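You operate a simulated robot arm through the tools that you are given. There is no shell and no other tool. Be economical: measure what you need, move in short steps, check, and stop when the job is done.

You run a simulated robot arm. Do the job below in one go: nothing can be reset, and whatever is moved stays where it is left.

TASK
Gauge the tan bar and fit the shim that makes it 130 mm.
Fine: shim in the shim slot, teal knob tight; slider drawn back, bar in the blue tray.
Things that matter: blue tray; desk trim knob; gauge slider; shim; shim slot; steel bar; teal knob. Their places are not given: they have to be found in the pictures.

The check looks at the end state, three seconds after you hand in, the way a careful person would. Anything else that was tipped, shoved, dropped, spilled or broken makes it a failure.

THE ROBOT
A 6-joint arm with a two-finger parallel gripper, fixed in place. Base frame: the origin is at the foot of the arm, x ahead of it, y to its left, z up; the work surface is at about z = 0.74. Readings come in m, degrees, newtons and seconds.
With the tool pointing down near the work surface it reaches from about 0.26 to 0.68 m from the base axis. Its first joint turns from -66.0 to 66.0 degrees. Payload 2.9 kg.
The TCP is the grasp point between the finger pads, 0.03 m short of the fingertips. In the tool frame z runs along the fingers and y along their closing line. The gripper opens to 0.11 m. The fingers are 0.02 m wide and 0.01 m thick; the gripper's body (0.048 by 0.112 m) begins 0.055 m behind the TCP.
Orientation is that of the tool frame in the base frame, as [roll, pitch, yaw] about the fixed x, y, z axes, in that order (R = Rz(yaw) Ry(pitch) Rx(roll)). With the fingers straight down and closing along the base's y, the tool's x points along the base's -x, its y along +y and its z along -z.

THE INTERFACE
- The arm moves only by the tool play_rows. Its argument "series" is a list of rows, each a list of 7 numbers: the turn, a rotation vector about the tool's x, y, z in rad, then the shift along the tool's x, y, z in cm, then the opening, from 0 (shut) to 1 (fully open). In form: [[ax, ay, az, tx, ty, tz, grip], ...]. A call has 1 to 12 rows; each row shifts and turns the commanded pose from where the row before left it, along the tool's axes as they then stand. Each row takes 0.2 s and may step no farther than 0.05 m and 8.6 degrees from the row before; otherwise, or with a gripper value out of range, the whole call is refused. A pose out of reach is approached as far as the arm can. The call stops where the force on the tool passes 90 N (or 10 N more than at its start, if that is more) or the arm is blocked; 0.2 s more then pass. The fingers move at their own pace (about 0.108 m/s each) and stop on an object; they squeeze with about 30 N. The grip force told is the motor's: it shows also when the fingers shut on nothing. Time passes only in rows, and 0.2 s behind the last, so rows that do not move let the fingers close. It gives the time, the measured TCP pose, the force on the tool (base axes), the opening and the grip force at its end, in the units of the frame above (readings bear some noise), with the torque about the TCP (base axes, N m) and any sound that the robot's microphone picked up.
- Cameras (640 x 400 px; columns grow to the right, rows downward): "scene" is fixed at [0.1069, 0.4412, 1.3716]; the picture's right is [-0.55, -0.83, 0.00], its down [-0.52, 0.34, -0.78] and it looks along [0.65, -0.43, -0.62] (base axes); focal length 310 px, centre (320, 200). "wrist" rides on the gripper at [0.072, 0.017, -0.103] in the tool frame; the picture's right is [-0.23, 0.97, 0.00], its down [-0.76, -0.18, -0.62] and it looks along [-0.61, -0.14, 0.78] (tool axes); focal length 222 px, centre (320, 200).
- camera(camera): a new picture of that camera. The clock stands still meanwhile.
- locate(camera, pixels): for up to 12 pixels [column, row] of the newest picture of that camera ("zoom" is the newest enlarged one), the place [x, y, z] in the base frame of the surface seen there, good to about 0.003 m, but the place of the scene camera against the robot may be out by one fixed shift of up to 0.025 m in any direction. The clock stands still meanwhile.
- close_up(camera, box): a new picture of the part [left, top, right, bottom] of that camera's present view, enlarged. The clock stands still meanwhile.
- finish_job(): hands the job in; it is judged then, once.

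Work in short steps. Measure before you move; look again where a grasp or a placing could have gone wrong, and mend it. You have 80 turns and 34 pictures in all, those below and enlarged ones among them. Open the gripper and draw the arm clear of the work before you hand the job in, unless the task says otherwise; then end with one line.

The tools are called after "Request:" as a command line: name --pt "numbers of a row" for each row, then --argument value for the rest, lists and objects as JSON in quotes. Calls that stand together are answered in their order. play_rows: Moves the arm, as the interface text tells. Its arguments: {"type":"object","properties":{"series":{"type":"array","items":{"type":"array","items":{"type":"number"}}}},"required":["series"]} The other tools are called the same way: camera (camera) takes a picture; locate (camera, pixels) gives the place of the surface under pixels of a picture; close_up (camera, box) takes an enlarged picture of a part of a camera's view; finish_job () hands the job in.

At the start:

```text
time: 0.0
position: [0.417, 0.1325, 1.0545]
orientation: [180.0, 0.1, 179.9]
force: [0.2, 0.1, 0.9]
moment: [-0.01, -0.03, 0.01]
width: 0.1097
finger_force: 0.1
```

scene: 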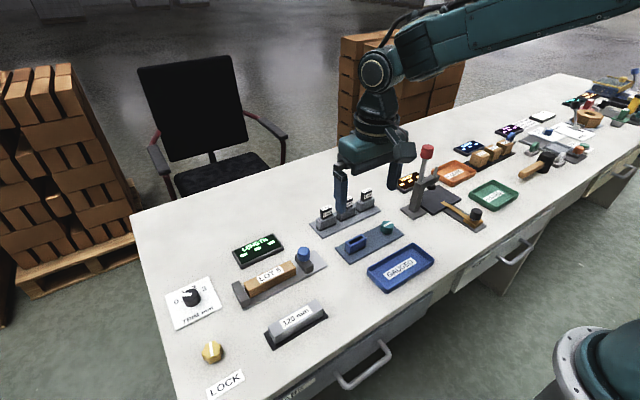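
wrist: 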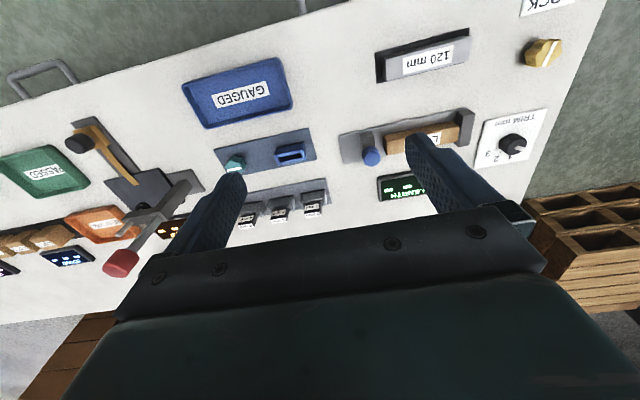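

The scene shows a gauge with a tan bar (~270,275), a display (~258,250), a shim rack (~345,210), a slot block (~370,242) and a blue tray (~400,265). I'll take close-ups to read the details.

Request:
close_up --camera "scene" --box '[160, 220, 340, 400]'

Request:
close_up --camera "scene" --box '[300, 170, 450, 300]'

```text
2.22 times, centred on (250, 310) of scene
```

zoom: 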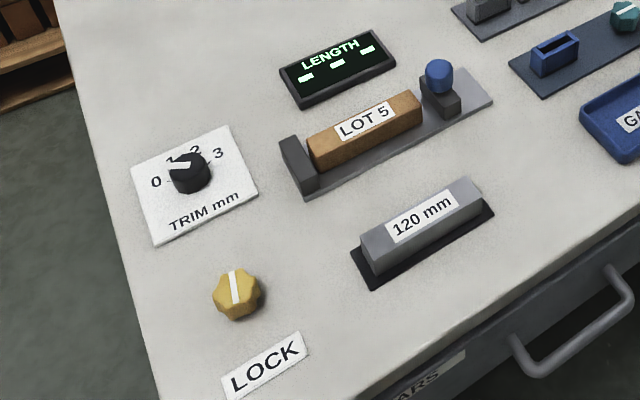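

```text
3.08 times, centred on (375, 235) of scene
```

zoom: 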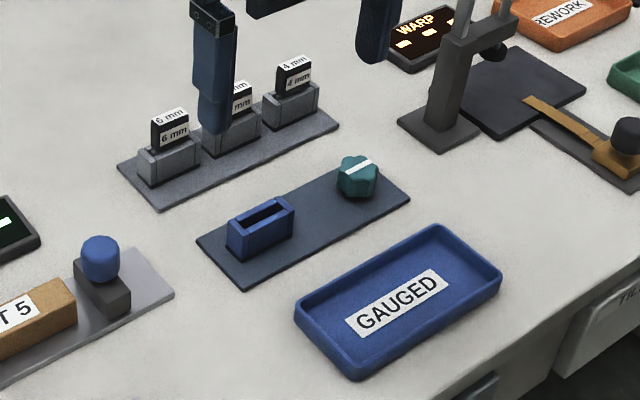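

Next I locate the key items in the initial wrist picture, since that camera is tied to the robot, and compare with the scene camera.

Request:
locate --camera "wrist" --pixels '[[371, 155], [390, 140], [464, 120], [513, 144], [543, 52], [425, 60], [290, 154], [234, 162], [240, 92], [312, 196], [280, 200], [248, 208]]'

Request:
locate --camera "scene" --pixels '[[303, 252], [298, 262], [239, 284], [191, 292], [212, 352], [295, 320], [356, 241], [387, 226], [400, 270], [326, 210], [366, 190]]'

```text
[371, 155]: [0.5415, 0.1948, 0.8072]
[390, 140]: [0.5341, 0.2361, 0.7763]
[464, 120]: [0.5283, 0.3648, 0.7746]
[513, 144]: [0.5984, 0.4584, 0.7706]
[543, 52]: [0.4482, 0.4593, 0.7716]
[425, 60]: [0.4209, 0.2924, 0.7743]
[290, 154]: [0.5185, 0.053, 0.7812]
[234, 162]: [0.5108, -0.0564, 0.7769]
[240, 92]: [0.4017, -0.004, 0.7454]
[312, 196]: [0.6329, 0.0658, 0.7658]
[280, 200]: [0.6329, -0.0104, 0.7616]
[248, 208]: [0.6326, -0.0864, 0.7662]
```

```text
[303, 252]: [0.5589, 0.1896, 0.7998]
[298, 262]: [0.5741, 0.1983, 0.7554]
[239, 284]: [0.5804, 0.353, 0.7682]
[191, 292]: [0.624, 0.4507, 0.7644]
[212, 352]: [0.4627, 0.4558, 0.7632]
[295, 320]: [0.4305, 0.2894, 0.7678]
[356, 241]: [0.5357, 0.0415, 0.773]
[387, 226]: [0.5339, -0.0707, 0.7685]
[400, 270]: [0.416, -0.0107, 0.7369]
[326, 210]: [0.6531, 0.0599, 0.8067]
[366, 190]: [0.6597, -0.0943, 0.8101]
```

Scene readings run about +0.016 in x, -0.008 in y and -0.008 in z against the wrist ones. I move toward the gauge for a closer wrist view.

Request:
play_rows --pt "0 0 0 0 3.6 3 0.5" --pt "0 0 0 0 3.6 3 0.5" --pt "0 0 0 0 0 3 0.5" --pt "0 0 0 0 0 0 0.5"

Request:
camera --camera "wrist"

```text
time: 1.0
position: [0.4134, 0.2035, 0.9619]
orientation: [-180.0, 0.1, 179.9]
force: [-0.3, 0.5, 0.0]
moment: [-0.01, 0.01, 0.0]
width: 0.0549
finger_force: 0.2
```

```text
29 pictures are left
```

wrist: 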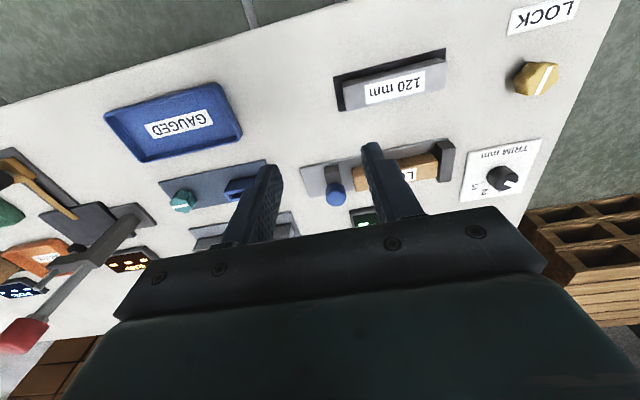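

The slider knob is at ~(336,195), with the bar at ~(405,170) and the anvil at ~(446,160). I locate their outlines.

Request:
locate --camera "wrist" --pixels '[[336, 198], [327, 194], [345, 193], [331, 172], [345, 170], [435, 165], [420, 160], [446, 147], [446, 175], [364, 165], [310, 168], [342, 203]]'

Request:
close_up --camera "wrist" --box '[290, 120, 470, 240]'

```text
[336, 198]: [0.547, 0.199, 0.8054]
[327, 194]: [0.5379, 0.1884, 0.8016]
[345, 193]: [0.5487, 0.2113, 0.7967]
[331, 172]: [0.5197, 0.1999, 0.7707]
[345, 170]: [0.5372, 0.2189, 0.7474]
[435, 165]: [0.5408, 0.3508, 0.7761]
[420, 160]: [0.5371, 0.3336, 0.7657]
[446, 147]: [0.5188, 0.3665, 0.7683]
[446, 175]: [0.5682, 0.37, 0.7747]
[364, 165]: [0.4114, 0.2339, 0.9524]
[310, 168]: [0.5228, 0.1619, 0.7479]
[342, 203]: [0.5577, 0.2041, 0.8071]
```

```text
3.33 times, centred on (380, 180) of wrist
```

zoom: 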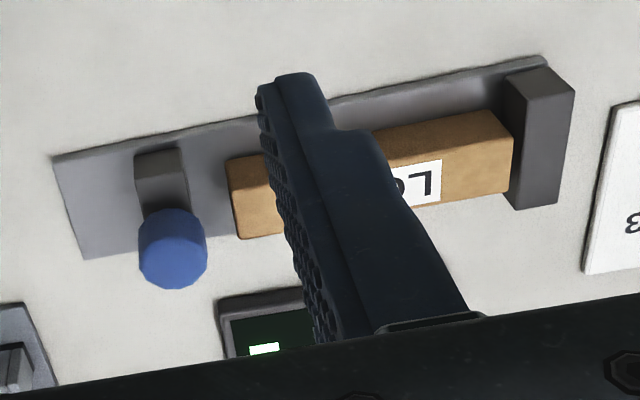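

The knob is centred near (0.546, 0.199), top at 0.807. I move above it first.

Request:
play_rows --pt "0 0 0 -3.3 -0.1 2.8 0.5" --pt "0 0 0 -3.3 -0.1 2.8 0.5" --pt "0 0 0 -3.3 -0.1 2.8 0.5" --pt "0 0 0 -3.3 -0.1 2.6 0.5" --pt "0 0 0 0 0 0 0.5"

Request:
camera --camera "wrist"

```text
time: 2.2
position: [0.5499, 0.2011, 0.8524]
orientation: [180.0, 0.0, -179.9]
force: [0.2, -0.1, -0.1]
moment: [0.0, -0.02, 0.01]
width: 0.0551
finger_force: 0.0
```

```text
27 pictures are left
```

wrist: 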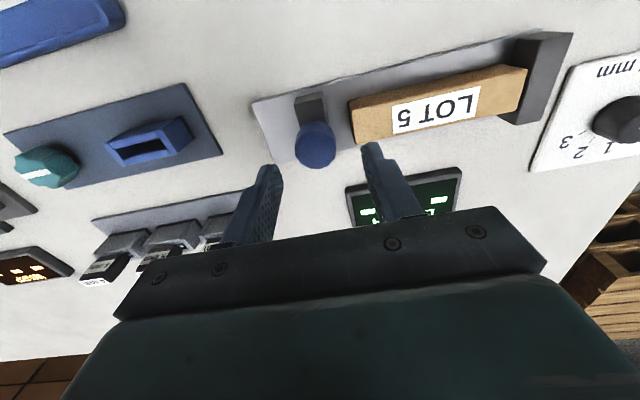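

The knob top at (316,148) looks nearly centred between the fingertips. I measure it more closely.

Request:
locate --camera "wrist" --pixels '[[316, 155], [300, 150], [334, 145], [318, 164], [312, 110], [297, 110], [326, 103], [352, 105], [354, 138], [525, 72], [520, 95], [310, 97]]'

```text
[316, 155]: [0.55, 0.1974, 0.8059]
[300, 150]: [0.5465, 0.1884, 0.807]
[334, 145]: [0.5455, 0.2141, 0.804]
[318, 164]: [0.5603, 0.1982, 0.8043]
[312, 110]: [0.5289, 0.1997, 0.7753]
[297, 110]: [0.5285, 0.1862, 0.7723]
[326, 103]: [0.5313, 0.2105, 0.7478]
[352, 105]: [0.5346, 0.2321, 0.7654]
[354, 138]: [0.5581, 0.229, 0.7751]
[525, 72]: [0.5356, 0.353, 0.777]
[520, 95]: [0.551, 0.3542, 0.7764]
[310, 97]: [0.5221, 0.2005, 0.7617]
```

The knob centre is about (0.547, 0.200), so the gripper is well aligned. I descend 4 cm and close on the knob.

Request:
play_rows --pt "0 0 0 0.2 0 2 0.5" --pt "0 0 0 0 0 2 0.5" --pt "0 0 0 0 0 0 0.15" --pt "0 0 0 0 0 0 0.1" --pt "0 0 0 0 0 0 0.1"

```text
time: 3.4
position: [0.5461, 0.203, 0.812]
orientation: [-180.0, -0.1, 179.9]
force: [-2.4, -1.9, -2.0]
moment: [0.47, -0.02, -0.04]
width: 0.0313
finger_force: 45.0
```

The knob is gripped with a width of 31 mm. I slide it gently toward the bar (+y), watching the force.

Request:
play_rows --pt "0 0 0 0 0.5 0 0.1" --pt "0 0 0 0 0.5 0 0.1" --pt "0 0 0 0 0.3 0 0.1"

```text
time: 4.2
position: [0.5462, 0.2142, 0.8131]
orientation: [-180.0, -0.1, -180.0]
force: [-3.1, -1.5, 0.2]
moment: [0.51, 0.5, 0.09]
width: 0.0309
finger_force: 45.1
```

It slid 13 mm without resistance. I continue in small steps.

Request:
play_rows --pt "0 0 0 0 0.3 0 0.1" --pt "0 0 0 0 0.2 0 0.1" --pt "0 0 0 0 0.2 0 0.1"

Request:
close_up --camera "scene" --box '[170, 215, 340, 325]'

```text
time: 5.0
position: [0.547, 0.2223, 0.8126]
orientation: [180.0, -0.1, 179.9]
force: [-3.6, -2.5, -4.9]
moment: [0.51, 0.47, 0.01]
width: 0.0307
finger_force: 45.3
```

```text
3.64 times, centred on (255, 270) of scene
```

zoom: 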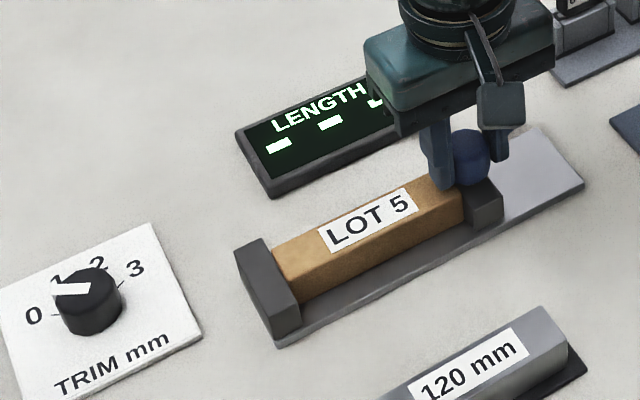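

The slider appears just at the bar's end, and the display still shows "- - -". I push a little more.

Request:
play_rows --pt "0 0 0 0 0.2 0 0.1" --pt "0 0 0 0 0.2 0 0.1" --pt "0 0 0 0 0.2 0 0.1" --pt "0 0 0 0 0.2 0 0.1"

Request:
close_up --camera "scene" --box '[170, 215, 340, 325]'

```text
time: 6.0
position: [0.5467, 0.2219, 0.8122]
orientation: [-179.6, -0.2, 179.1]
force: [3.1, -40.8, -16.5]
moment: [0.07, -0.03, 0.12]
width: 0.0311
finger_force: 44.6
```

```text
3.64 times, centred on (255, 270) of scene
```

zoom: 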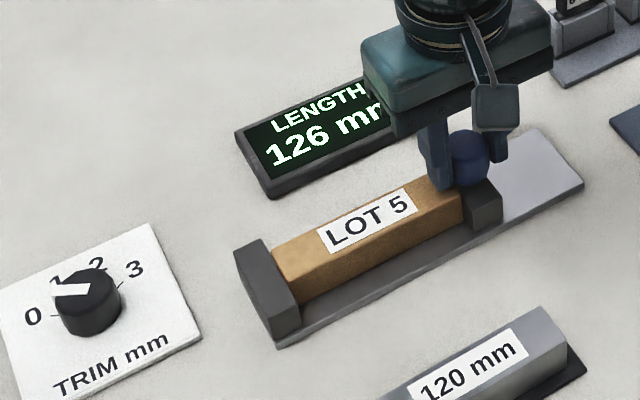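

It reads 126 mm. The trim may be off zero, so I'll draw the slider back, tray the tan bar, and check the gauge with the 120 mm steel standard.

Request:
play_rows --pt "0 0 0 0 -0.8 0 0.1" --pt "0 0 0 0 -0.6 0 0.1" --pt "0 0 0 0 -0.6 0 0.1" --pt "0 0 0 0 -0.6 0 0.1" --pt "0 0 0 0 -0.6 0 0.1" --pt "0 0 0 0 0 0 0.1"

```text
time: 7.4
position: [0.5469, 0.1977, 0.8139]
orientation: [180.0, -0.2, -180.0]
force: [11.9, 0.7, -29.4]
moment: [0.62, -0.3, 0.12]
width: 0.0308
finger_force: 44.7
```

The slider is back at y≈0.198. I release and rise.

Request:
play_rows --pt "0 0 0 0 0 0 0.5" --pt "0 0 0 0 0 0 0.5" --pt "0 0 0 0 0 -3 0.5" --pt "0 0 0 0 0 -4 0.5" --pt "0 0 0 0 4.5 0 0.5" --pt "0 0 0 0 4.5 0 0.5" --pt "0 0 0 0 0 0 0.5"

Request:
camera --camera "wrist"

```text
time: 9.0
position: [0.5492, 0.2911, 0.8863]
orientation: [-179.9, 0.0, 180.0]
force: [-0.2, -1.2, -0.7]
moment: [0.0, 0.01, 0.03]
width: 0.0553
finger_force: 0.0
```

```text
24 pictures are left
```

wrist: 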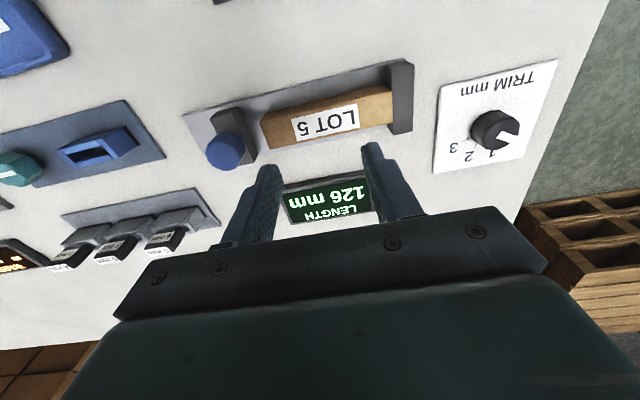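

The display still shows 126. I locate the slider, the bar ends and the trim knob pointer.

Request:
locate --camera "wrist" --pixels '[[224, 152], [248, 135], [265, 120], [268, 147], [392, 92], [390, 122], [325, 122], [325, 103], [330, 136], [492, 128], [514, 130]]'

Request:
close_up --camera "wrist" --box '[410, 60, 570, 180]'

```text
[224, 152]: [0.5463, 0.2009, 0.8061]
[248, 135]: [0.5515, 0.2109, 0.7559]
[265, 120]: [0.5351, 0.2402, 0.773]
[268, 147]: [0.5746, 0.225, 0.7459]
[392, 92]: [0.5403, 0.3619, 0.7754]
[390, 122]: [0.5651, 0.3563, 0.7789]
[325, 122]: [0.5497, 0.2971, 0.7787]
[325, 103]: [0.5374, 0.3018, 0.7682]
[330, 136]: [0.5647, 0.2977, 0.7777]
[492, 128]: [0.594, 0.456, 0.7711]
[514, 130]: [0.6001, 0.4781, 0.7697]
```

```text
3.33 times, centred on (490, 120) of wrist
```

zoom: 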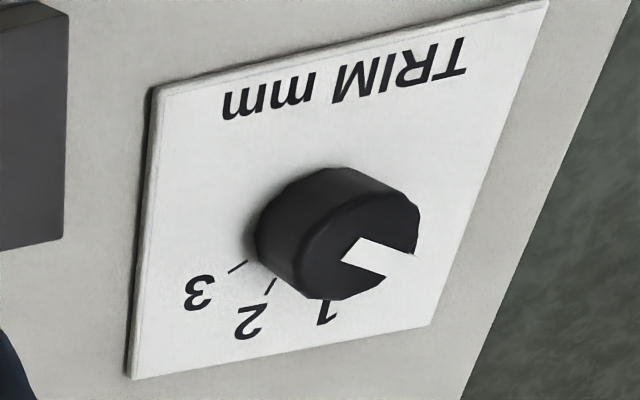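

The trim pointer looks near 0, but I'll check with the standard. I now turn the tool 90° so the fingers close across the bar (along x).

Request:
play_rows --pt "0 0 0.1428 0 0 0 0.5" --pt "0 0 0.1428 0 0 0 0.5" --pt "0 0 0.1428 0 0 0 0.5" --pt "0 0 0.1428 0 0 0 0.5" --pt "0 0 0.1428 0 0 0 0.5" --pt "0 0 0.1428 0 0 0 0.5" --pt "0 0 0.1428 0 0 0 0.5" --pt "0 0 0.1428 0 0 0 0.5" --pt "0 0 0.1428 0 0 0 0.5" --pt "0 0 0.1428 0 0 0 0.5" --pt "0 0 0.1428 0 0 0 0.5" --pt "0 0 0 0 0 0 0.5"

Request:
camera --camera "wrist"

```text
time: 11.6
position: [0.5475, 0.2883, 0.885]
orientation: [180.0, 0.1, 89.9]
force: [-0.3, -0.7, 0.7]
moment: [0.0, -0.01, 0.01]
width: 0.055
finger_force: 0.0
```

```text
22 pictures are left
```

wrist: 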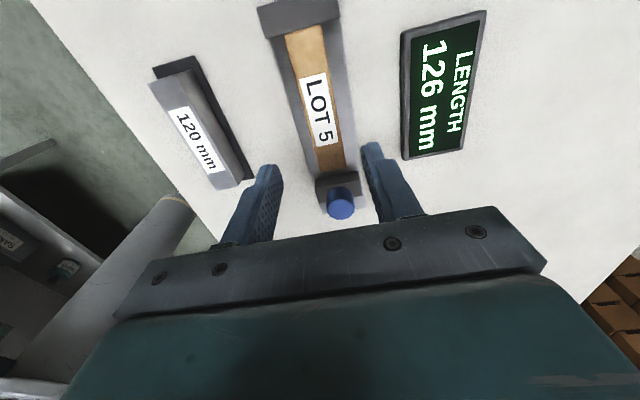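

Now tool x = +y, tool y = +x. I locate bar, display and steel bar edges in this view.

Request:
locate --camera "wrist" --pixels '[[286, 34], [325, 27], [318, 170], [345, 165], [305, 100], [338, 98], [321, 100], [403, 155], [404, 40], [175, 90], [220, 185], [200, 140]]'

```text
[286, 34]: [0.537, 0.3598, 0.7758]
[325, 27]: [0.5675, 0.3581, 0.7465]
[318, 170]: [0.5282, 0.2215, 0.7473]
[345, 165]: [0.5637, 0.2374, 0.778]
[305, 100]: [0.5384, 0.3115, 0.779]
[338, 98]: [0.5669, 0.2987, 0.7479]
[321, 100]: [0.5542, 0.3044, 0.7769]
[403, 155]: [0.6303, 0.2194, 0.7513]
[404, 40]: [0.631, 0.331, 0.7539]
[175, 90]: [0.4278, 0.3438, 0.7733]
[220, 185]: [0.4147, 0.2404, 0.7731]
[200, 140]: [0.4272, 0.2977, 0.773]
```

The bar spans x 0.536–0.564, with centre y≈0.297, and the display is well clear. I descend to z≈0.788 and grip.

Request:
play_rows --pt "0 0 0 0.9 0.2 3 0.5" --pt "0 0 0 0 0 3 0.5" --pt "0 0 0 0 0 2 0.5" --pt "0 0 0 0 0 1.7 0.5" --pt "0 0 0 0 0 0 0.2" --pt "0 0 0 0 0 0 0.15" --pt "0 0 0 0 0 0 0.15"

```text
time: 13.2
position: [0.5471, 0.2964, 0.7875]
orientation: [179.9, 0.2, 89.9]
force: [0.2, -2.0, 0.4]
moment: [0.0, -0.02, -0.03]
width: 0.0295
finger_force: 29.7
```

The bar is gripped at 29.5 mm. I lift it and carry it part of the way toward the tray.

Request:
play_rows --pt "0 0 0 0 0 -3 0.15" --pt "0 0 0 0 0 -4 0.15" --pt "0 0 0 0 0 -4 0.15" --pt "0 0 0 -4 -2 0 0.15" --pt "0 0 0 -4 -2 0 0.15" --pt "0 0 0 -4 -2 0 0.15" --pt "0 0 0 -4 -2 0 0.15" --pt "0 0 0 -4 -2 0 0.15" --pt "0 0 0 -4 -2 0 0.15" --pt "0 0 0 0 0 0 0.15"

Request:
camera --camera "wrist"

```text
time: 15.4
position: [0.4266, 0.0567, 0.8973]
orientation: [-180.0, 0.0, 90.1]
force: [0.0, -0.1, -0.3]
moment: [0.01, 0.0, -0.03]
width: 0.0296
finger_force: 30.4
```

```text
21 pictures are left
```

wrist: 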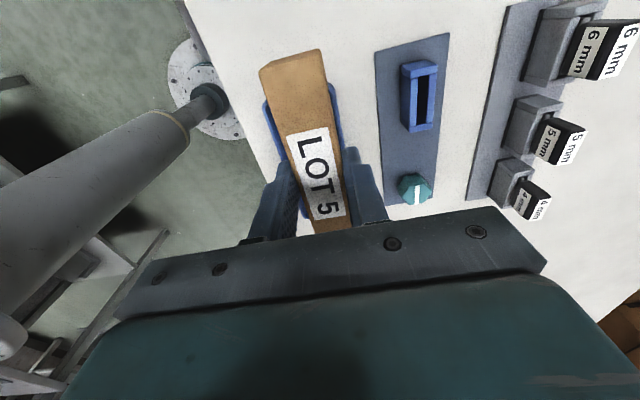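

The tray is hidden behind the bar, so I measure the tray rim from the scene picture, to be corrected with the known shift.

Request:
locate --camera "scene" --pixels '[[368, 268], [388, 292], [434, 263], [411, 243], [389, 255], [378, 280], [411, 277], [423, 252], [400, 265], [303, 252]]'

Request:
locate --camera "wrist" --pixels '[[333, 85], [344, 148], [265, 105], [264, 70], [320, 55], [420, 95], [412, 190], [405, 70], [434, 70], [580, 45], [560, 140], [530, 200]]'

```text
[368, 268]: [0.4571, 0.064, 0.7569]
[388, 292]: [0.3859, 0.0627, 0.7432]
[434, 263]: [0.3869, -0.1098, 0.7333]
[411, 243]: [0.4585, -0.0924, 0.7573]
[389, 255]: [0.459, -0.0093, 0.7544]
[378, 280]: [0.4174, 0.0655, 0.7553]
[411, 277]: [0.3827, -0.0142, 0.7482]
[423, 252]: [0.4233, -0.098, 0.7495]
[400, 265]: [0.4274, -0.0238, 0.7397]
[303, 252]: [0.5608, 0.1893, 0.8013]
```

```text
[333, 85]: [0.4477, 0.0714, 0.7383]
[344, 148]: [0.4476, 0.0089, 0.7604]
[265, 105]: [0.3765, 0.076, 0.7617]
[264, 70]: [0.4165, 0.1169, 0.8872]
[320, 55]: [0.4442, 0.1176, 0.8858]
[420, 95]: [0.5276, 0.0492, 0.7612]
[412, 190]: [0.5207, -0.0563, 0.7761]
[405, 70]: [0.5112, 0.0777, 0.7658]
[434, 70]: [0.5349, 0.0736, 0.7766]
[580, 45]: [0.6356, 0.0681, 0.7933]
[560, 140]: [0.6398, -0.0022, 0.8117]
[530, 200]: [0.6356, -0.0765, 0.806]
```

The tray is centred at about (0.405, -0.008) with rims at x 0.367–0.443 and y -0.09–0.073. I move above it and descend to just above the floor.

Request:
play_rows --pt "0 0 0 -3.2 -1.1 0 0.15" --pt "0 0 0 -3.2 -1.1 0 0.15" --pt "0 0 0 0 0 3.5 0.15" --pt "0 0 0 0 0 3.5 0.15" --pt "0 0 0 0 0 2 0.15" --pt "0 0 0 0 0 0 0.15"

Request:
close_up --camera "scene" --box '[300, 180, 480, 310]'

```text
time: 16.8
position: [0.4082, -0.0088, 0.8084]
orientation: [-180.0, 0.0, 90.0]
force: [0.0, 0.3, -1.2]
moment: [-0.04, 0.0, 0.0]
width: 0.0292
finger_force: 30.4
```

```text
3.08 times, centred on (390, 245) of scene
```

zoom: 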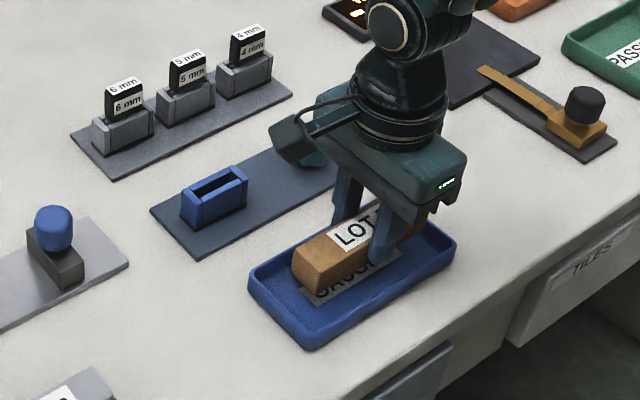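

The bar sits centred over the tray. I lower it about 2 cm, then check the force.

Request:
play_rows --pt "0 0 0 0 0 1 0.15" --pt "0 0 0 0 0 0.5 0.15" --pt "0 0 0 0 0 0.4 0.15"

```text
time: 17.6
position: [0.4078, -0.0073, 0.7883]
orientation: [-179.9, 0.0, 90.1]
force: [-0.5, 0.0, -1.2]
moment: [0.04, -0.04, -0.02]
width: 0.0294
finger_force: 29.8
```

No contact yet, so I lower in 1.5 mm steps.

Request:
play_rows --pt "0 0 0 0 0 0.15 0.15" --pt "0 0 0 0 0 0.15 0.15"

```text
time: 18.2
position: [0.407, -0.0086, 0.7852]
orientation: [-180.0, 0.1, 89.9]
force: [-0.2, 0.2, -1.7]
moment: [0.01, 0.0, 0.03]
width: 0.0292
finger_force: 30.4
```

Request:
play_rows --pt "0 0 0 0 0 0.15 0.15" --pt "0 0 0 0 0 0.15 0.15" --pt "0 0 0 0 0 0 0.15"

```text
time: 19.0
position: [0.4075, -0.0091, 0.7829]
orientation: [179.9, 0.0, 90.0]
force: [-8.7, -1.5, 26.1]
moment: [0.19, 0.27, 0.02]
width: 0.0296
finger_force: 30.2
```

Contact with the tray floor (26 N). I open slightly, lift straight up, and look.

Request:
play_rows --pt "0 0 0 0 0 -0.1 0.37" --pt "0 0 0 0 0 0 0.37" --pt "0 0 0 0 0 -4 0.37" --pt "0 0 0 0 0 -5 0.5" --pt "0 0 0 4 1 -1 0.5" --pt "0 0 0 4 0 0 0.5" --pt "0 0 0 0 0 0 0.5"

Request:
camera --camera "scene"

```text
time: 20.6
position: [0.4167, 0.0726, 0.8828]
orientation: [179.9, -0.1, 90.0]
force: [0.6, -0.5, 0.4]
moment: [-0.01, 0.0, -0.01]
width: 0.055
finger_force: 0.1
```

```text
19 pictures are left
```

scene: 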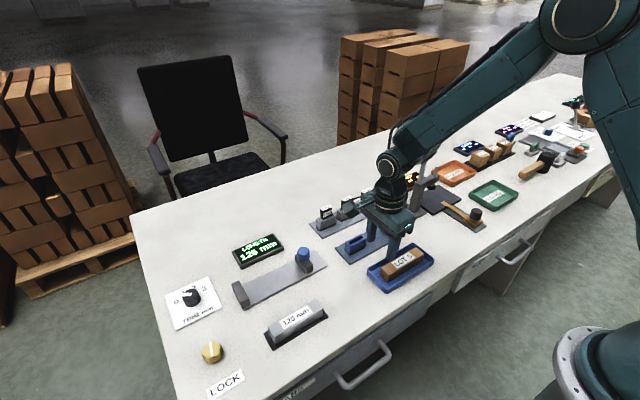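

The tan bar lies in the tray. Next I verify the gauge with the steel 120 mm standard, moving near it and looking.

Request:
play_rows --pt "0 0 0 4.5 0 0 0.5" --pt "0 0 0 4.5 0 0 0.5" --pt "0 0 0 4.5 0 0 0.5" --pt "0 0 0 4.5 0 0 0.5" --pt "0 0 0 3.5 0 0 0.5" --pt "0 0 0 0 0 0 0.5"

Request:
camera --camera "wrist"

```text
time: 22.0
position: [0.4145, 0.2909, 0.8805]
orientation: [179.9, 0.0, 89.9]
force: [0.0, 0.1, 0.7]
moment: [0.04, -0.01, 0.04]
width: 0.0549
finger_force: 0.1
```

```text
18 pictures are left
```

wrist: 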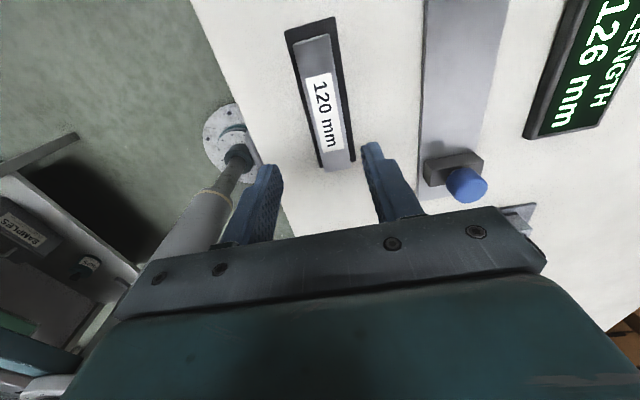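

Request:
locate --camera "wrist" --pixels '[[297, 42], [326, 38], [326, 165], [350, 160], [310, 100], [342, 98], [325, 100], [290, 34], [352, 158], [297, 100], [468, 185], [347, 150]]'

```text
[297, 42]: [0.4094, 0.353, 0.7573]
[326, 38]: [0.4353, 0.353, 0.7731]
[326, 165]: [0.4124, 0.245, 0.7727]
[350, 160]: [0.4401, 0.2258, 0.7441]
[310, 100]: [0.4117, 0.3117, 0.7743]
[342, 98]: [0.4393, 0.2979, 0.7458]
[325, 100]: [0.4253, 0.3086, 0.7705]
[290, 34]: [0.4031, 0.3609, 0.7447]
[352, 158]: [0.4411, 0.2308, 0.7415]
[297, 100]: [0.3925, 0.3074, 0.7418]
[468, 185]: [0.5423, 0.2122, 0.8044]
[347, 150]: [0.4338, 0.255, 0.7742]
```

The steel bar is centred at (0.423, 0.293), top 0.773. I descend to z≈0.783 and grip it.

Request:
play_rows --pt "0 0 0 0.2 0.8 3 0.5" --pt "0 0 0 0 0 3 0.5" --pt "0 0 0 0 0 2 0.5" --pt "0 0 0 0 0 1.7 0.5" --pt "0 0 0 0 0 0 0.2" --pt "0 0 0 0 0 0 0.12" --pt "0 0 0 0 0 0 0.12"

```text
time: 23.6
position: [0.4242, 0.2928, 0.7856]
orientation: [179.9, 0.1, 89.9]
force: [-0.5, 0.2, 0.2]
moment: [0.09, -0.05, -0.01]
width: 0.0295
finger_force: 29.6
```

Gripped. I lift, carry it 12.3 cm in +x over the gauge channel, and lower to just above the plate.

Request:
play_rows --pt "0 0 0 0 0 -3 0.12" --pt "0 0 0 0 0 -3 0.12" --pt "0 0 0 0.1 4.1 0 0.12" --pt "0 0 0 0.1 4.1 0 0.12" --pt "0 0 0 0 4.1 0 0.12" --pt "0 0 0 0 0 3 0.12" --pt "0 0 0 0 0 2 0.12" --pt "0 0 0 0 0 0 0.12"

Request:
camera --camera "wrist"

```text
time: 25.4
position: [0.547, 0.2917, 0.7971]
orientation: [-180.0, 0.0, 89.9]
force: [-0.7, 0.0, -3.6]
moment: [-0.01, -0.05, -0.01]
width: 0.0299
finger_force: 30.2
```

```text
17 pictures are left
```

wrist: 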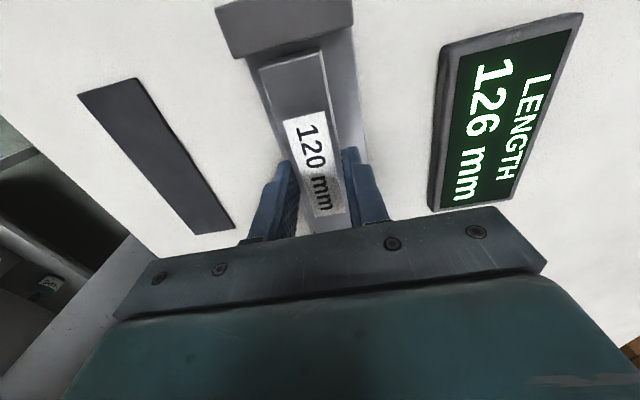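

The bar is aligned in the channel, a few mm short of the anvil. I lower until contact.

Request:
play_rows --pt "0 0 0 0 0 0.3 0.12" --pt "0 0 0 0 0 0.3 0.12" --pt "0 0 0 0 0 0.15 0.12" --pt "0 0 0 0 0 0 0.12"

```text
time: 26.4
position: [0.5492, 0.2928, 0.7896]
orientation: [-180.0, 0.0, 90.0]
force: [-7.0, -2.6, 16.4]
moment: [-0.48, 0.31, -0.09]
width: 0.0295
finger_force: 29.8
```

Contact (16 N). I release, lift, and move above the slider knob, keeping this orientation.

Request:
play_rows --pt "0 0 0 0 0 -0.1 0.45" --pt "0 0 0 0 0 0 0.45" --pt "0 0 0 0 0 -3 0.5" --pt "0 0 0 0 0 -3.5 0.5" --pt "0 0 0 -4.6 0 0 0.5" --pt "0 0 0 -4.6 0 0 0.5" --pt "0 0 0 0 0 0 0.5"

Request:
camera --camera "wrist"

```text
time: 28.0
position: [0.5512, 0.2002, 0.8553]
orientation: [-180.0, 0.0, 90.0]
force: [0.0, 0.0, -0.6]
moment: [0.02, 0.0, 0.02]
width: 0.0549
finger_force: 0.1
```

```text
16 pictures are left
```

wrist: 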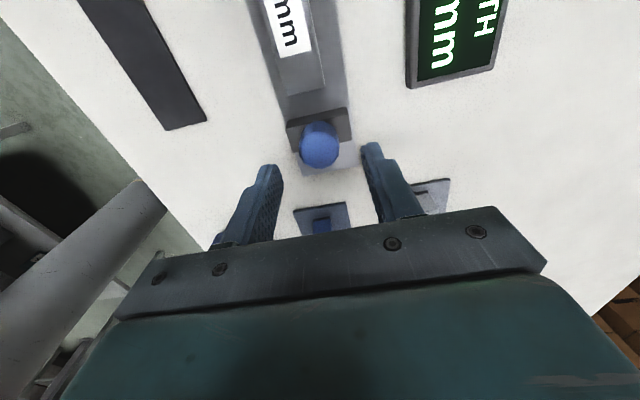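

The knob at (320,145) is centred between the fingers. I descend, grip, and push toward the bar.

Request:
play_rows --pt "0 0 0 0 -0.2 2.2 0.5" --pt "0 0 0 0 0 2.1 0.5" --pt "0 0 0 0 0 0 0.15" --pt "0 0 0 0 0 0 0.1" --pt "0 0 0 0 0 0 0.1" --pt "0 0 0 0.6 0 0 0.1" --pt "0 0 0 0.6 0 0 0.1" --pt "0 0 0 0.6 0 0 0.1" --pt "0 0 0 0.4 0 0 0.1" --pt "0 0 0 0.3 0 0 0.1"

```text
time: 30.2
position: [0.5488, 0.2251, 0.8127]
orientation: [179.4, -0.2, 89.8]
force: [42.3, -0.8, -20.4]
moment: [-0.71, 0.08, 0.0]
width: 0.0314
finger_force: 45.3
```

There is a 42 N side force along +x because the command sits off the knob's centre. I shift 2 mm to +x and push on gently.

Request:
play_rows --pt "0 0 0 0 0.2 -0.1 0.1" --pt "0 0 0 0.3 0 0 0.1" --pt "0 0 0 0.3 0 0 0.1" --pt "0 0 0 0.3 0 0 0.1"

Request:
close_up --camera "scene" --box '[170, 215, 340, 325]'

```text
time: 31.2
position: [0.5493, 0.2306, 0.8121]
orientation: [179.8, 0.1, 89.6]
force: [26.9, -19.6, -14.1]
moment: [0.52, -0.33, 0.1]
width: 0.031
finger_force: 44.9
```

```text
3.64 times, centred on (255, 270) of scene
```

zoom: 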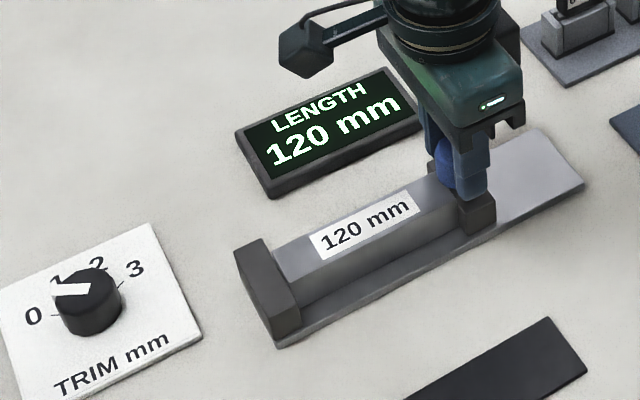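

The standard reads 120 mm, so the gauge is true, the tan bar is 126 mm and the 4 mm shim is needed. I draw the slider back and release.

Request:
play_rows --pt "0 0 0 -0.8 0.15 0 0.1" --pt "0 0 0 -0.7 0 0 0.1" --pt "0 0 0 -0.7 0 0 0.1" --pt "0 0 0 -0.7 0 0 0.1" --pt "0 0 0 -0.7 0 0 0.1" --pt "0 0 0 0 0 0 0.1" --pt "0 0 0 0 0 0 0.5" --pt "0 0 0 0 0 0 0.5" --pt "0 0 0 0 0 -4 0.5" --pt "0 0 0 0 0 -4 0.5" --pt "0 0 0 4.5 0 0 0.5" --pt "0 0 0 4.5 0 0 0.5"

Request:
camera --camera "wrist"

```text
time: 33.8
position: [0.5487, 0.2896, 0.8968]
orientation: [-180.0, 0.1, 89.9]
force: [-0.2, -0.4, -0.2]
moment: [-0.03, -0.03, 0.02]
width: 0.0551
finger_force: 0.0
```

```text
14 pictures are left
```

wrist: 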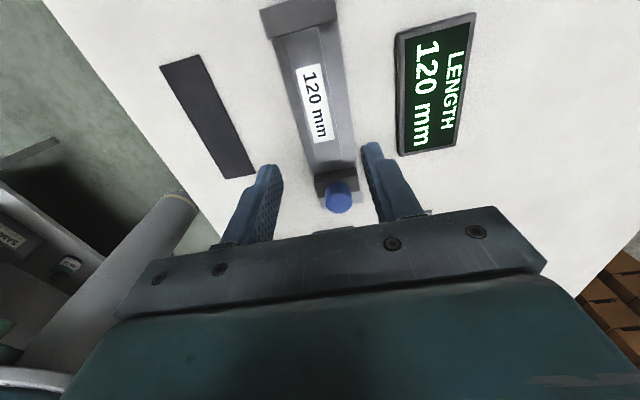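

I check the knob position, the steel bar's outline and the mat corners for the return.

Request:
locate --camera "wrist" --pixels '[[337, 195], [336, 178], [290, 35], [318, 30], [318, 170], [350, 162], [163, 70], [195, 57], [228, 175], [253, 172], [316, 100]]'

```text
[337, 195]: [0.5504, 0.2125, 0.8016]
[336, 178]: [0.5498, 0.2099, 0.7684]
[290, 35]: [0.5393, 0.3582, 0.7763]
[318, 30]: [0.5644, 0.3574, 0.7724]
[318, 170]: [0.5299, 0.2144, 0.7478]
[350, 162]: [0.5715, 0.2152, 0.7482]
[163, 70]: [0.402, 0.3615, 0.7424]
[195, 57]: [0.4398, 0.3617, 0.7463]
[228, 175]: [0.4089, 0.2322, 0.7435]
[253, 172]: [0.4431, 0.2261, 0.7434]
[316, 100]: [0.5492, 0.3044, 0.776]
```

The slider front is at y≈0.21, fully drawn back. The steel bar's centre is (0.549, 0.298), so I descend and grip it for the return.

Request:
play_rows --pt "0 0 0 0.9 0 4 0.5" --pt "0 0 0 0 0 4 0.5" --pt "0 0 0 0 0 2.7 0.5" --pt "0 0 0 0 0 0 0.2" --pt "0 0 0 0 0 0 0.12" --pt "0 0 0 0 0 0 0.12" --pt "0 0 0 0 0 -3 0.12" --pt "0 0 0 0 0 -3 0.12"

```text
time: 35.6
position: [0.5494, 0.2984, 0.846]
orientation: [-180.0, 0.0, 90.0]
force: [-0.8, -0.3, -3.6]
moment: [-0.02, 0.0, -0.01]
width: 0.0296
finger_force: 29.6
```

I carry it back above its mat and lower to near contact, then look.

Request:
play_rows --pt "0 0 0 -0.15 -4.2 0 0.12" --pt "0 0 0 -0.15 -4.2 0 0.12" --pt "0 0 0 -0.15 -4.2 0 0.12" --pt "0 0 0 0 0 3 0.12" --pt "0 0 0 0 0 2.4 0.12" --pt "0 0 0 0 0 0 0.12"

Request:
camera --camera "wrist"

```text
time: 37.0
position: [0.4232, 0.2919, 0.7907]
orientation: [179.9, -0.1, 90.0]
force: [-0.1, -1.0, -3.2]
moment: [0.0, -0.01, -0.02]
width: 0.0296
finger_force: 30.2
```

```text
13 pictures are left
```

wrist: 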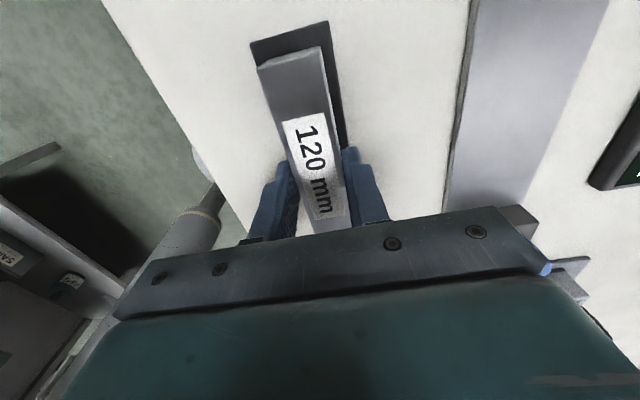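

It is over the mat. I lower to contact.

Request:
play_rows --pt "0 0 0 0 0 0.3 0.12" --pt "0 0 0 0 0 0.2 0.12" --pt "0 0 0 0 0 0.15 0.12" --pt "0 0 0 0 0 0 0.12"

```text
time: 38.0
position: [0.4235, 0.2921, 0.7837]
orientation: [-180.0, 0.0, 90.0]
force: [-0.1, 0.3, -2.9]
moment: [0.01, -0.02, 0.01]
width: 0.0297
finger_force: 29.7
```

Request:
play_rows --pt "0 0 0 0 0 0.15 0.12" --pt "0 0 0 0 0 0.1 0.12" --pt "0 0 0 0 0 0 0.12"

```text
time: 38.8
position: [0.4256, 0.2926, 0.7826]
orientation: [180.0, -0.1, 90.1]
force: [-5.0, 1.2, 11.8]
moment: [-0.39, 0.23, -0.09]
width: 0.0295
finger_force: 29.8
```

Contact. I release, lift, and move toward the shim rack for a closer view.

Request:
play_rows --pt "0 0 0 0 0 -0.1 0.45" --pt "0 0 0 0 0 0 0.45" --pt "0 0 0 0 0 -4 0.5" --pt "0 0 0 0 0 -4.5 0.5" --pt "0 0 0 -4 2.4 -1 0.5" --pt "0 0 0 -4 2.4 -1 0.5" --pt "0 0 0 -4 2.4 0 0.5" --pt "0 0 0 -4 2.4 0 0.5" --pt "0 0 0 -4 2.4 0 0.5" --pt "0 0 0 -4 2.4 0 0.5" --pt "0 0 0 -4 2.4 0 0.5" --pt "0 0 0 -4 2.4 0 0.5"

Request:
camera --camera "wrist"

```text
time: 41.4
position: [0.614, -0.028, 0.8888]
orientation: [-180.0, -0.1, 90.1]
force: [-0.5, 0.3, 0.1]
moment: [0.01, 0.01, 0.0]
width: 0.0551
finger_force: 0.0
```

```text
12 pictures are left
```

wrist: 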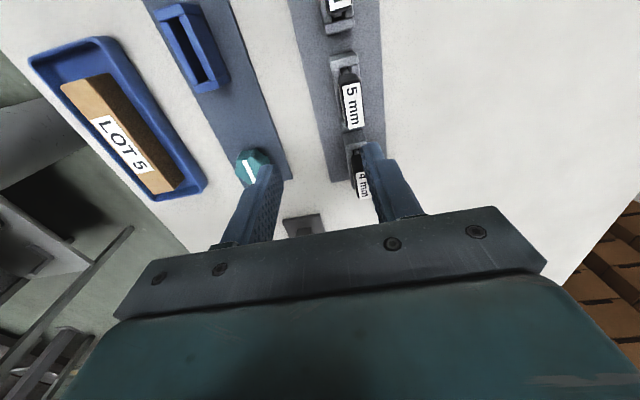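

The shims are long in y and thin in x, so this orientation suits. I take a close-up of the 4 mm shim and the slot.

Request:
close_up --camera "wrist" --box '[310, 40, 410, 220]'

Request:
locate --camera "wrist" --pixels '[[358, 178], [364, 190], [363, 165], [350, 112], [346, 85], [354, 128], [345, 65], [340, 100], [185, 30], [207, 82], [196, 62], [249, 168]]'

```text
2.22 times, centred on (360, 130) of wrist
```

zoom: 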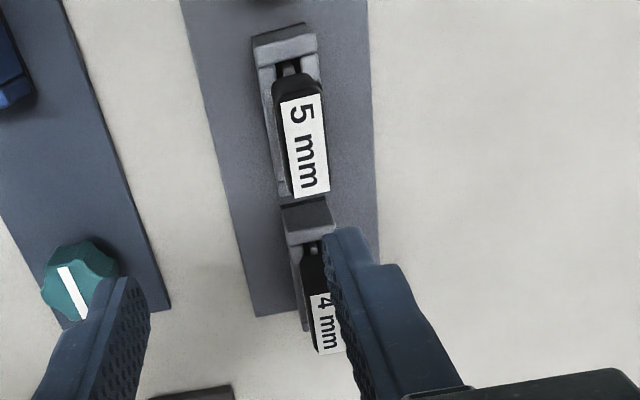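

```text
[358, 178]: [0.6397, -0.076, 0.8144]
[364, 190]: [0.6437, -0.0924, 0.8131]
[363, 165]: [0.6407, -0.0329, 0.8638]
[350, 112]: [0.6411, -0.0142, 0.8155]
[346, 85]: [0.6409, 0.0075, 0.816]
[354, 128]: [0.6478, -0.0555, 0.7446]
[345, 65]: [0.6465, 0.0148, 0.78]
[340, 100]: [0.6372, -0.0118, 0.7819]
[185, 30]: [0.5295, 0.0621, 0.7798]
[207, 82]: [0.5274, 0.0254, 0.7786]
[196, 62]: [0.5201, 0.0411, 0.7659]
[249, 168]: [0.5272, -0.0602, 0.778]
```

I check the tall warp tower's location against the 4 mm shim, and move to a viewpoint over the shim's x, slightly +y.

Request:
locate --camera "scene" --pixels '[[427, 152], [410, 205], [420, 190], [428, 180], [410, 183]]'

Request:
play_rows --pt "0 0 0 0 2.7 0 0.4" --pt "0 0 0 -2.5 0 0 0.4" --pt "0 0 0 0 0 0 0.4"

Request:
camera --camera "wrist"

```text
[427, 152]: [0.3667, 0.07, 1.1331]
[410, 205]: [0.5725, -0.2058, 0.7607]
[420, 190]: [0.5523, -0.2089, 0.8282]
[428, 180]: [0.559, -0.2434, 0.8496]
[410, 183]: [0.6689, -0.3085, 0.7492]
```

```text
time: 42.2
position: [0.6435, -0.0525, 0.8887]
orientation: [-180.0, 0.0, 90.0]
force: [-0.4, -0.2, -1.2]
moment: [0.02, -0.02, 0.04]
width: 0.0442
finger_force: 0.0
```

```text
10 pictures are left
```

wrist: 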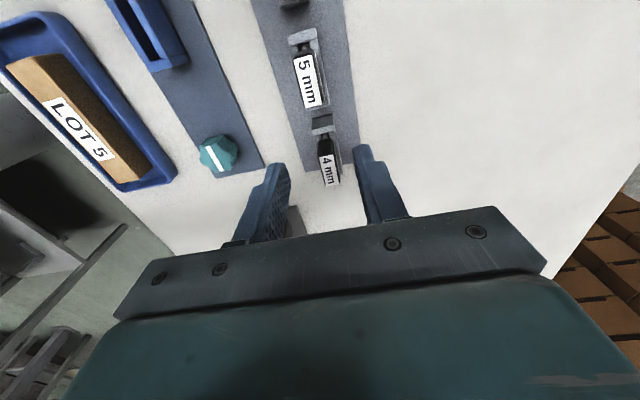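

The tower sits at y<-0.19, clear. I locate the edges of the 4 mm shim.

Request:
locate --camera "wrist" --pixels '[[320, 140], [332, 137], [325, 155], [335, 182], [341, 180], [330, 170], [322, 182], [319, 125], [314, 150], [329, 184], [296, 62], [326, 103]]'

Request:
close_up --camera "wrist" --box '[280, 100, 380, 200]'

```text
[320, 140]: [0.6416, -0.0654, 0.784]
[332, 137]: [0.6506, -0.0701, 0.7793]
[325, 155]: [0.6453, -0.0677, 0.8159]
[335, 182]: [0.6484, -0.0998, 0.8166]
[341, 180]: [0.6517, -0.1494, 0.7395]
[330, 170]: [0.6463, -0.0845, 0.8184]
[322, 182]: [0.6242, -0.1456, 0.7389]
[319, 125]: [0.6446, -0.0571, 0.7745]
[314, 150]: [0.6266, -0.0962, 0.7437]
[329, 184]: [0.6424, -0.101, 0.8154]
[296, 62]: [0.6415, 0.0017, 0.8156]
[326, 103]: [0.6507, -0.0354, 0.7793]
```

```text
4.00 times, centred on (330, 150) of wrist
```

zoom: 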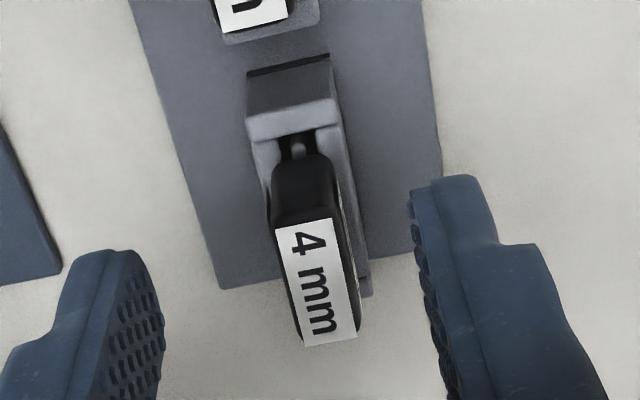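

The shim handle is centred at (0.645, -0.084), top 0.816, with the holder top near 0.782. I descend to z≈0.819 and grip.

Request:
play_rows --pt "0 0 0 -3.15 0.15 0 0.4" --pt "0 0 0 0 0 3 0.35" --pt "0 0 0 0 0 2.5 0.35" --pt "0 0 0 0 0 1.5 0.35" --pt "0 0 0 0 0 0 0.35"

Request:
play_rows --pt "0 0 0 0 0 0 0.1" --pt "0 0 0 0 0 0 0" --pt "0 0 0 0 0 0 0"

```text
time: 43.4
position: [0.6445, -0.082, 0.8183]
orientation: [180.0, 0.0, 89.9]
force: [0.8, -0.3, 0.3]
moment: [-0.02, 0.01, 0.04]
width: 0.0382
finger_force: 0.1
```

```text
time: 44.2
position: [0.6443, -0.0821, 0.819]
orientation: [180.0, 0.1, 90.0]
force: [1.0, 0.0, -0.7]
moment: [0.0, -0.01, 0.02]
width: 0.0153
finger_force: 29.9
```

Gripped at 15 mm. I lift slowly straight up and then move toward the slot.

Request:
play_rows --pt "0 0 0 0 0 -1.5 0" --pt "0 0 0 0 0 -2 0" --pt "0 0 0 0 0 -3 0" --pt "0 0 0 0 0 -1.5 0" --pt "0 0 0 4 -3.5 0 0" --pt "0 0 0 4 -3.5 0 0" --pt "0 0 0 0 -3 0 0" --pt "0 0 0 0 0 0 0"

Request:
camera --camera "wrist"

```text
refused: row 5 steps farther than a row can; nothing moved
```

```text
8 pictures are left
```

wrist: 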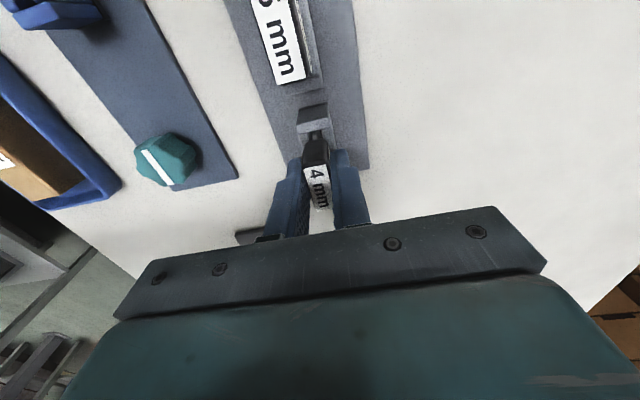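

Refused for step size; nothing moved. I redo it with smaller steps: lift, then shift toward the slot.

Request:
play_rows --pt "0 0 0 0 0 -1.5 0" --pt "0 0 0 0 0 -2 0" --pt "0 0 0 0 0 -3 0" --pt "0 0 0 0 0 -2 0" --pt "0 0 0 3 -3.5 0 0" --pt "0 0 0 3 -3.5 0 0" --pt "0 0 0 3 -3 0 0" --pt "0 0 0 0 -2 0 0" --pt "0 0 0 0 0 0 0"

Request:
camera --camera "wrist"

```text
time: 46.2
position: [0.5228, 0.0053, 0.9055]
orientation: [-179.9, 0.0, 90.1]
force: [-0.2, 1.1, -1.3]
moment: [-0.02, -0.04, 0.0]
width: 0.0155
finger_force: 30.0
```

```text
7 pictures are left
```

wrist: 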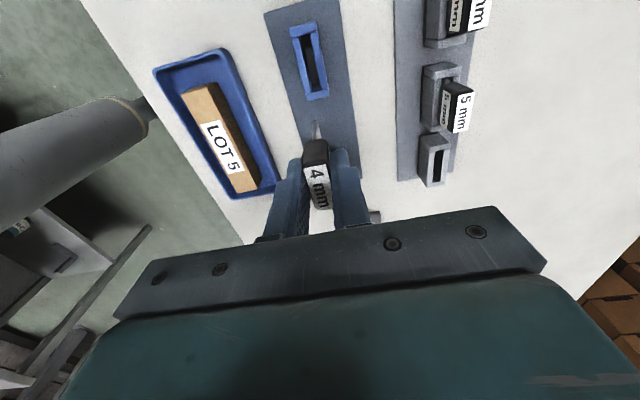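

The blade hangs below the handle. I locate the slot's corners, the old holder's corners for reference, and the shim's handle.

Request:
locate --camera "wrist" --pixels '[[293, 32], [316, 27], [306, 99], [329, 94], [311, 62], [422, 139], [446, 138], [428, 187], [442, 184], [437, 165], [308, 142], [324, 142]]'

Request:
close_up --camera "wrist" --box '[270, 10, 370, 110]'

```text
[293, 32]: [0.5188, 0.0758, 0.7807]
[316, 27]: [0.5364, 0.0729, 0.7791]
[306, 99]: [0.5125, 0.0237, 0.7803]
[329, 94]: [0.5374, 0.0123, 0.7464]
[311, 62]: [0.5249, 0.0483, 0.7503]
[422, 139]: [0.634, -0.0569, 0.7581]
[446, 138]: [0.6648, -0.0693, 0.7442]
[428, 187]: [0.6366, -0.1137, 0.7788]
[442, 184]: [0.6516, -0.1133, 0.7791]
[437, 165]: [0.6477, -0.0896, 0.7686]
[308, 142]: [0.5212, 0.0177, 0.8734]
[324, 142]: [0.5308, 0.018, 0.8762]
```

```text
4.00 times, centred on (320, 60) of wrist
```

zoom: 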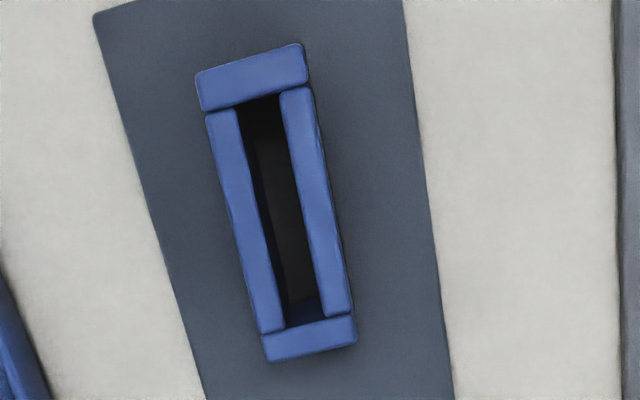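

Precise slot centring matters, so I locate the slot mouth edges in this zoom.

Request:
locate --camera "zoom" --pixels '[[200, 108], [306, 85], [268, 355], [355, 340], [225, 210], [315, 200], [238, 200], [298, 190], [255, 92], [312, 330], [250, 240], [328, 260]]'

```text
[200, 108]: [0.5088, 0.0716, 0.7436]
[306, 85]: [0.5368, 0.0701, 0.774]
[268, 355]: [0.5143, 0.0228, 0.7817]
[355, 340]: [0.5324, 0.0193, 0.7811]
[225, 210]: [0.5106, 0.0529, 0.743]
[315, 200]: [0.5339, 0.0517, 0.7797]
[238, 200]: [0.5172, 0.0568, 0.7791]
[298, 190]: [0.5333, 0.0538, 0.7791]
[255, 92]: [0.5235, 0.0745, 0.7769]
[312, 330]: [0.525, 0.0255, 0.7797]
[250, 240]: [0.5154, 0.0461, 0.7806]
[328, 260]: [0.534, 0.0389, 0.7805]
```

The slot centre is about (0.525, 0.0495), and the shim sits about 2 mm to -y of the TCP. I move above it and take steady readings.

Request:
play_rows --pt "0 0 0 4.5 0.1 0 0" --pt "0 0 0 0 0 2.5 0" --pt "0 0 0 0 0 2.2 0" --pt "0 0 0 0 0 0 0"

Request:
play_rows --pt "0 0 0 0 0 0 0"

Request:
play_rows --pt "0 0 0 0 0 0 0"

```text
time: 47.2
position: [0.5243, 0.0491, 0.8574]
orientation: [180.0, 0.1, 90.0]
force: [0.1, 0.4, -0.6]
moment: [-0.02, -0.02, -0.02]
width: 0.0154
finger_force: 30.0
```

```text
time: 47.6
position: [0.5241, 0.0488, 0.8581]
orientation: [-179.9, 0.0, 90.1]
force: [0.2, -0.6, 0.1]
moment: [0.02, 0.04, 0.02]
width: 0.0155
finger_force: 29.8
```

```text
time: 48.0
position: [0.5238, 0.0491, 0.8573]
orientation: [180.0, 0.0, 90.0]
force: [0.3, 0.2, -1.0]
moment: [0.0, 0.0, -0.01]
width: 0.0154
finger_force: 29.4
```

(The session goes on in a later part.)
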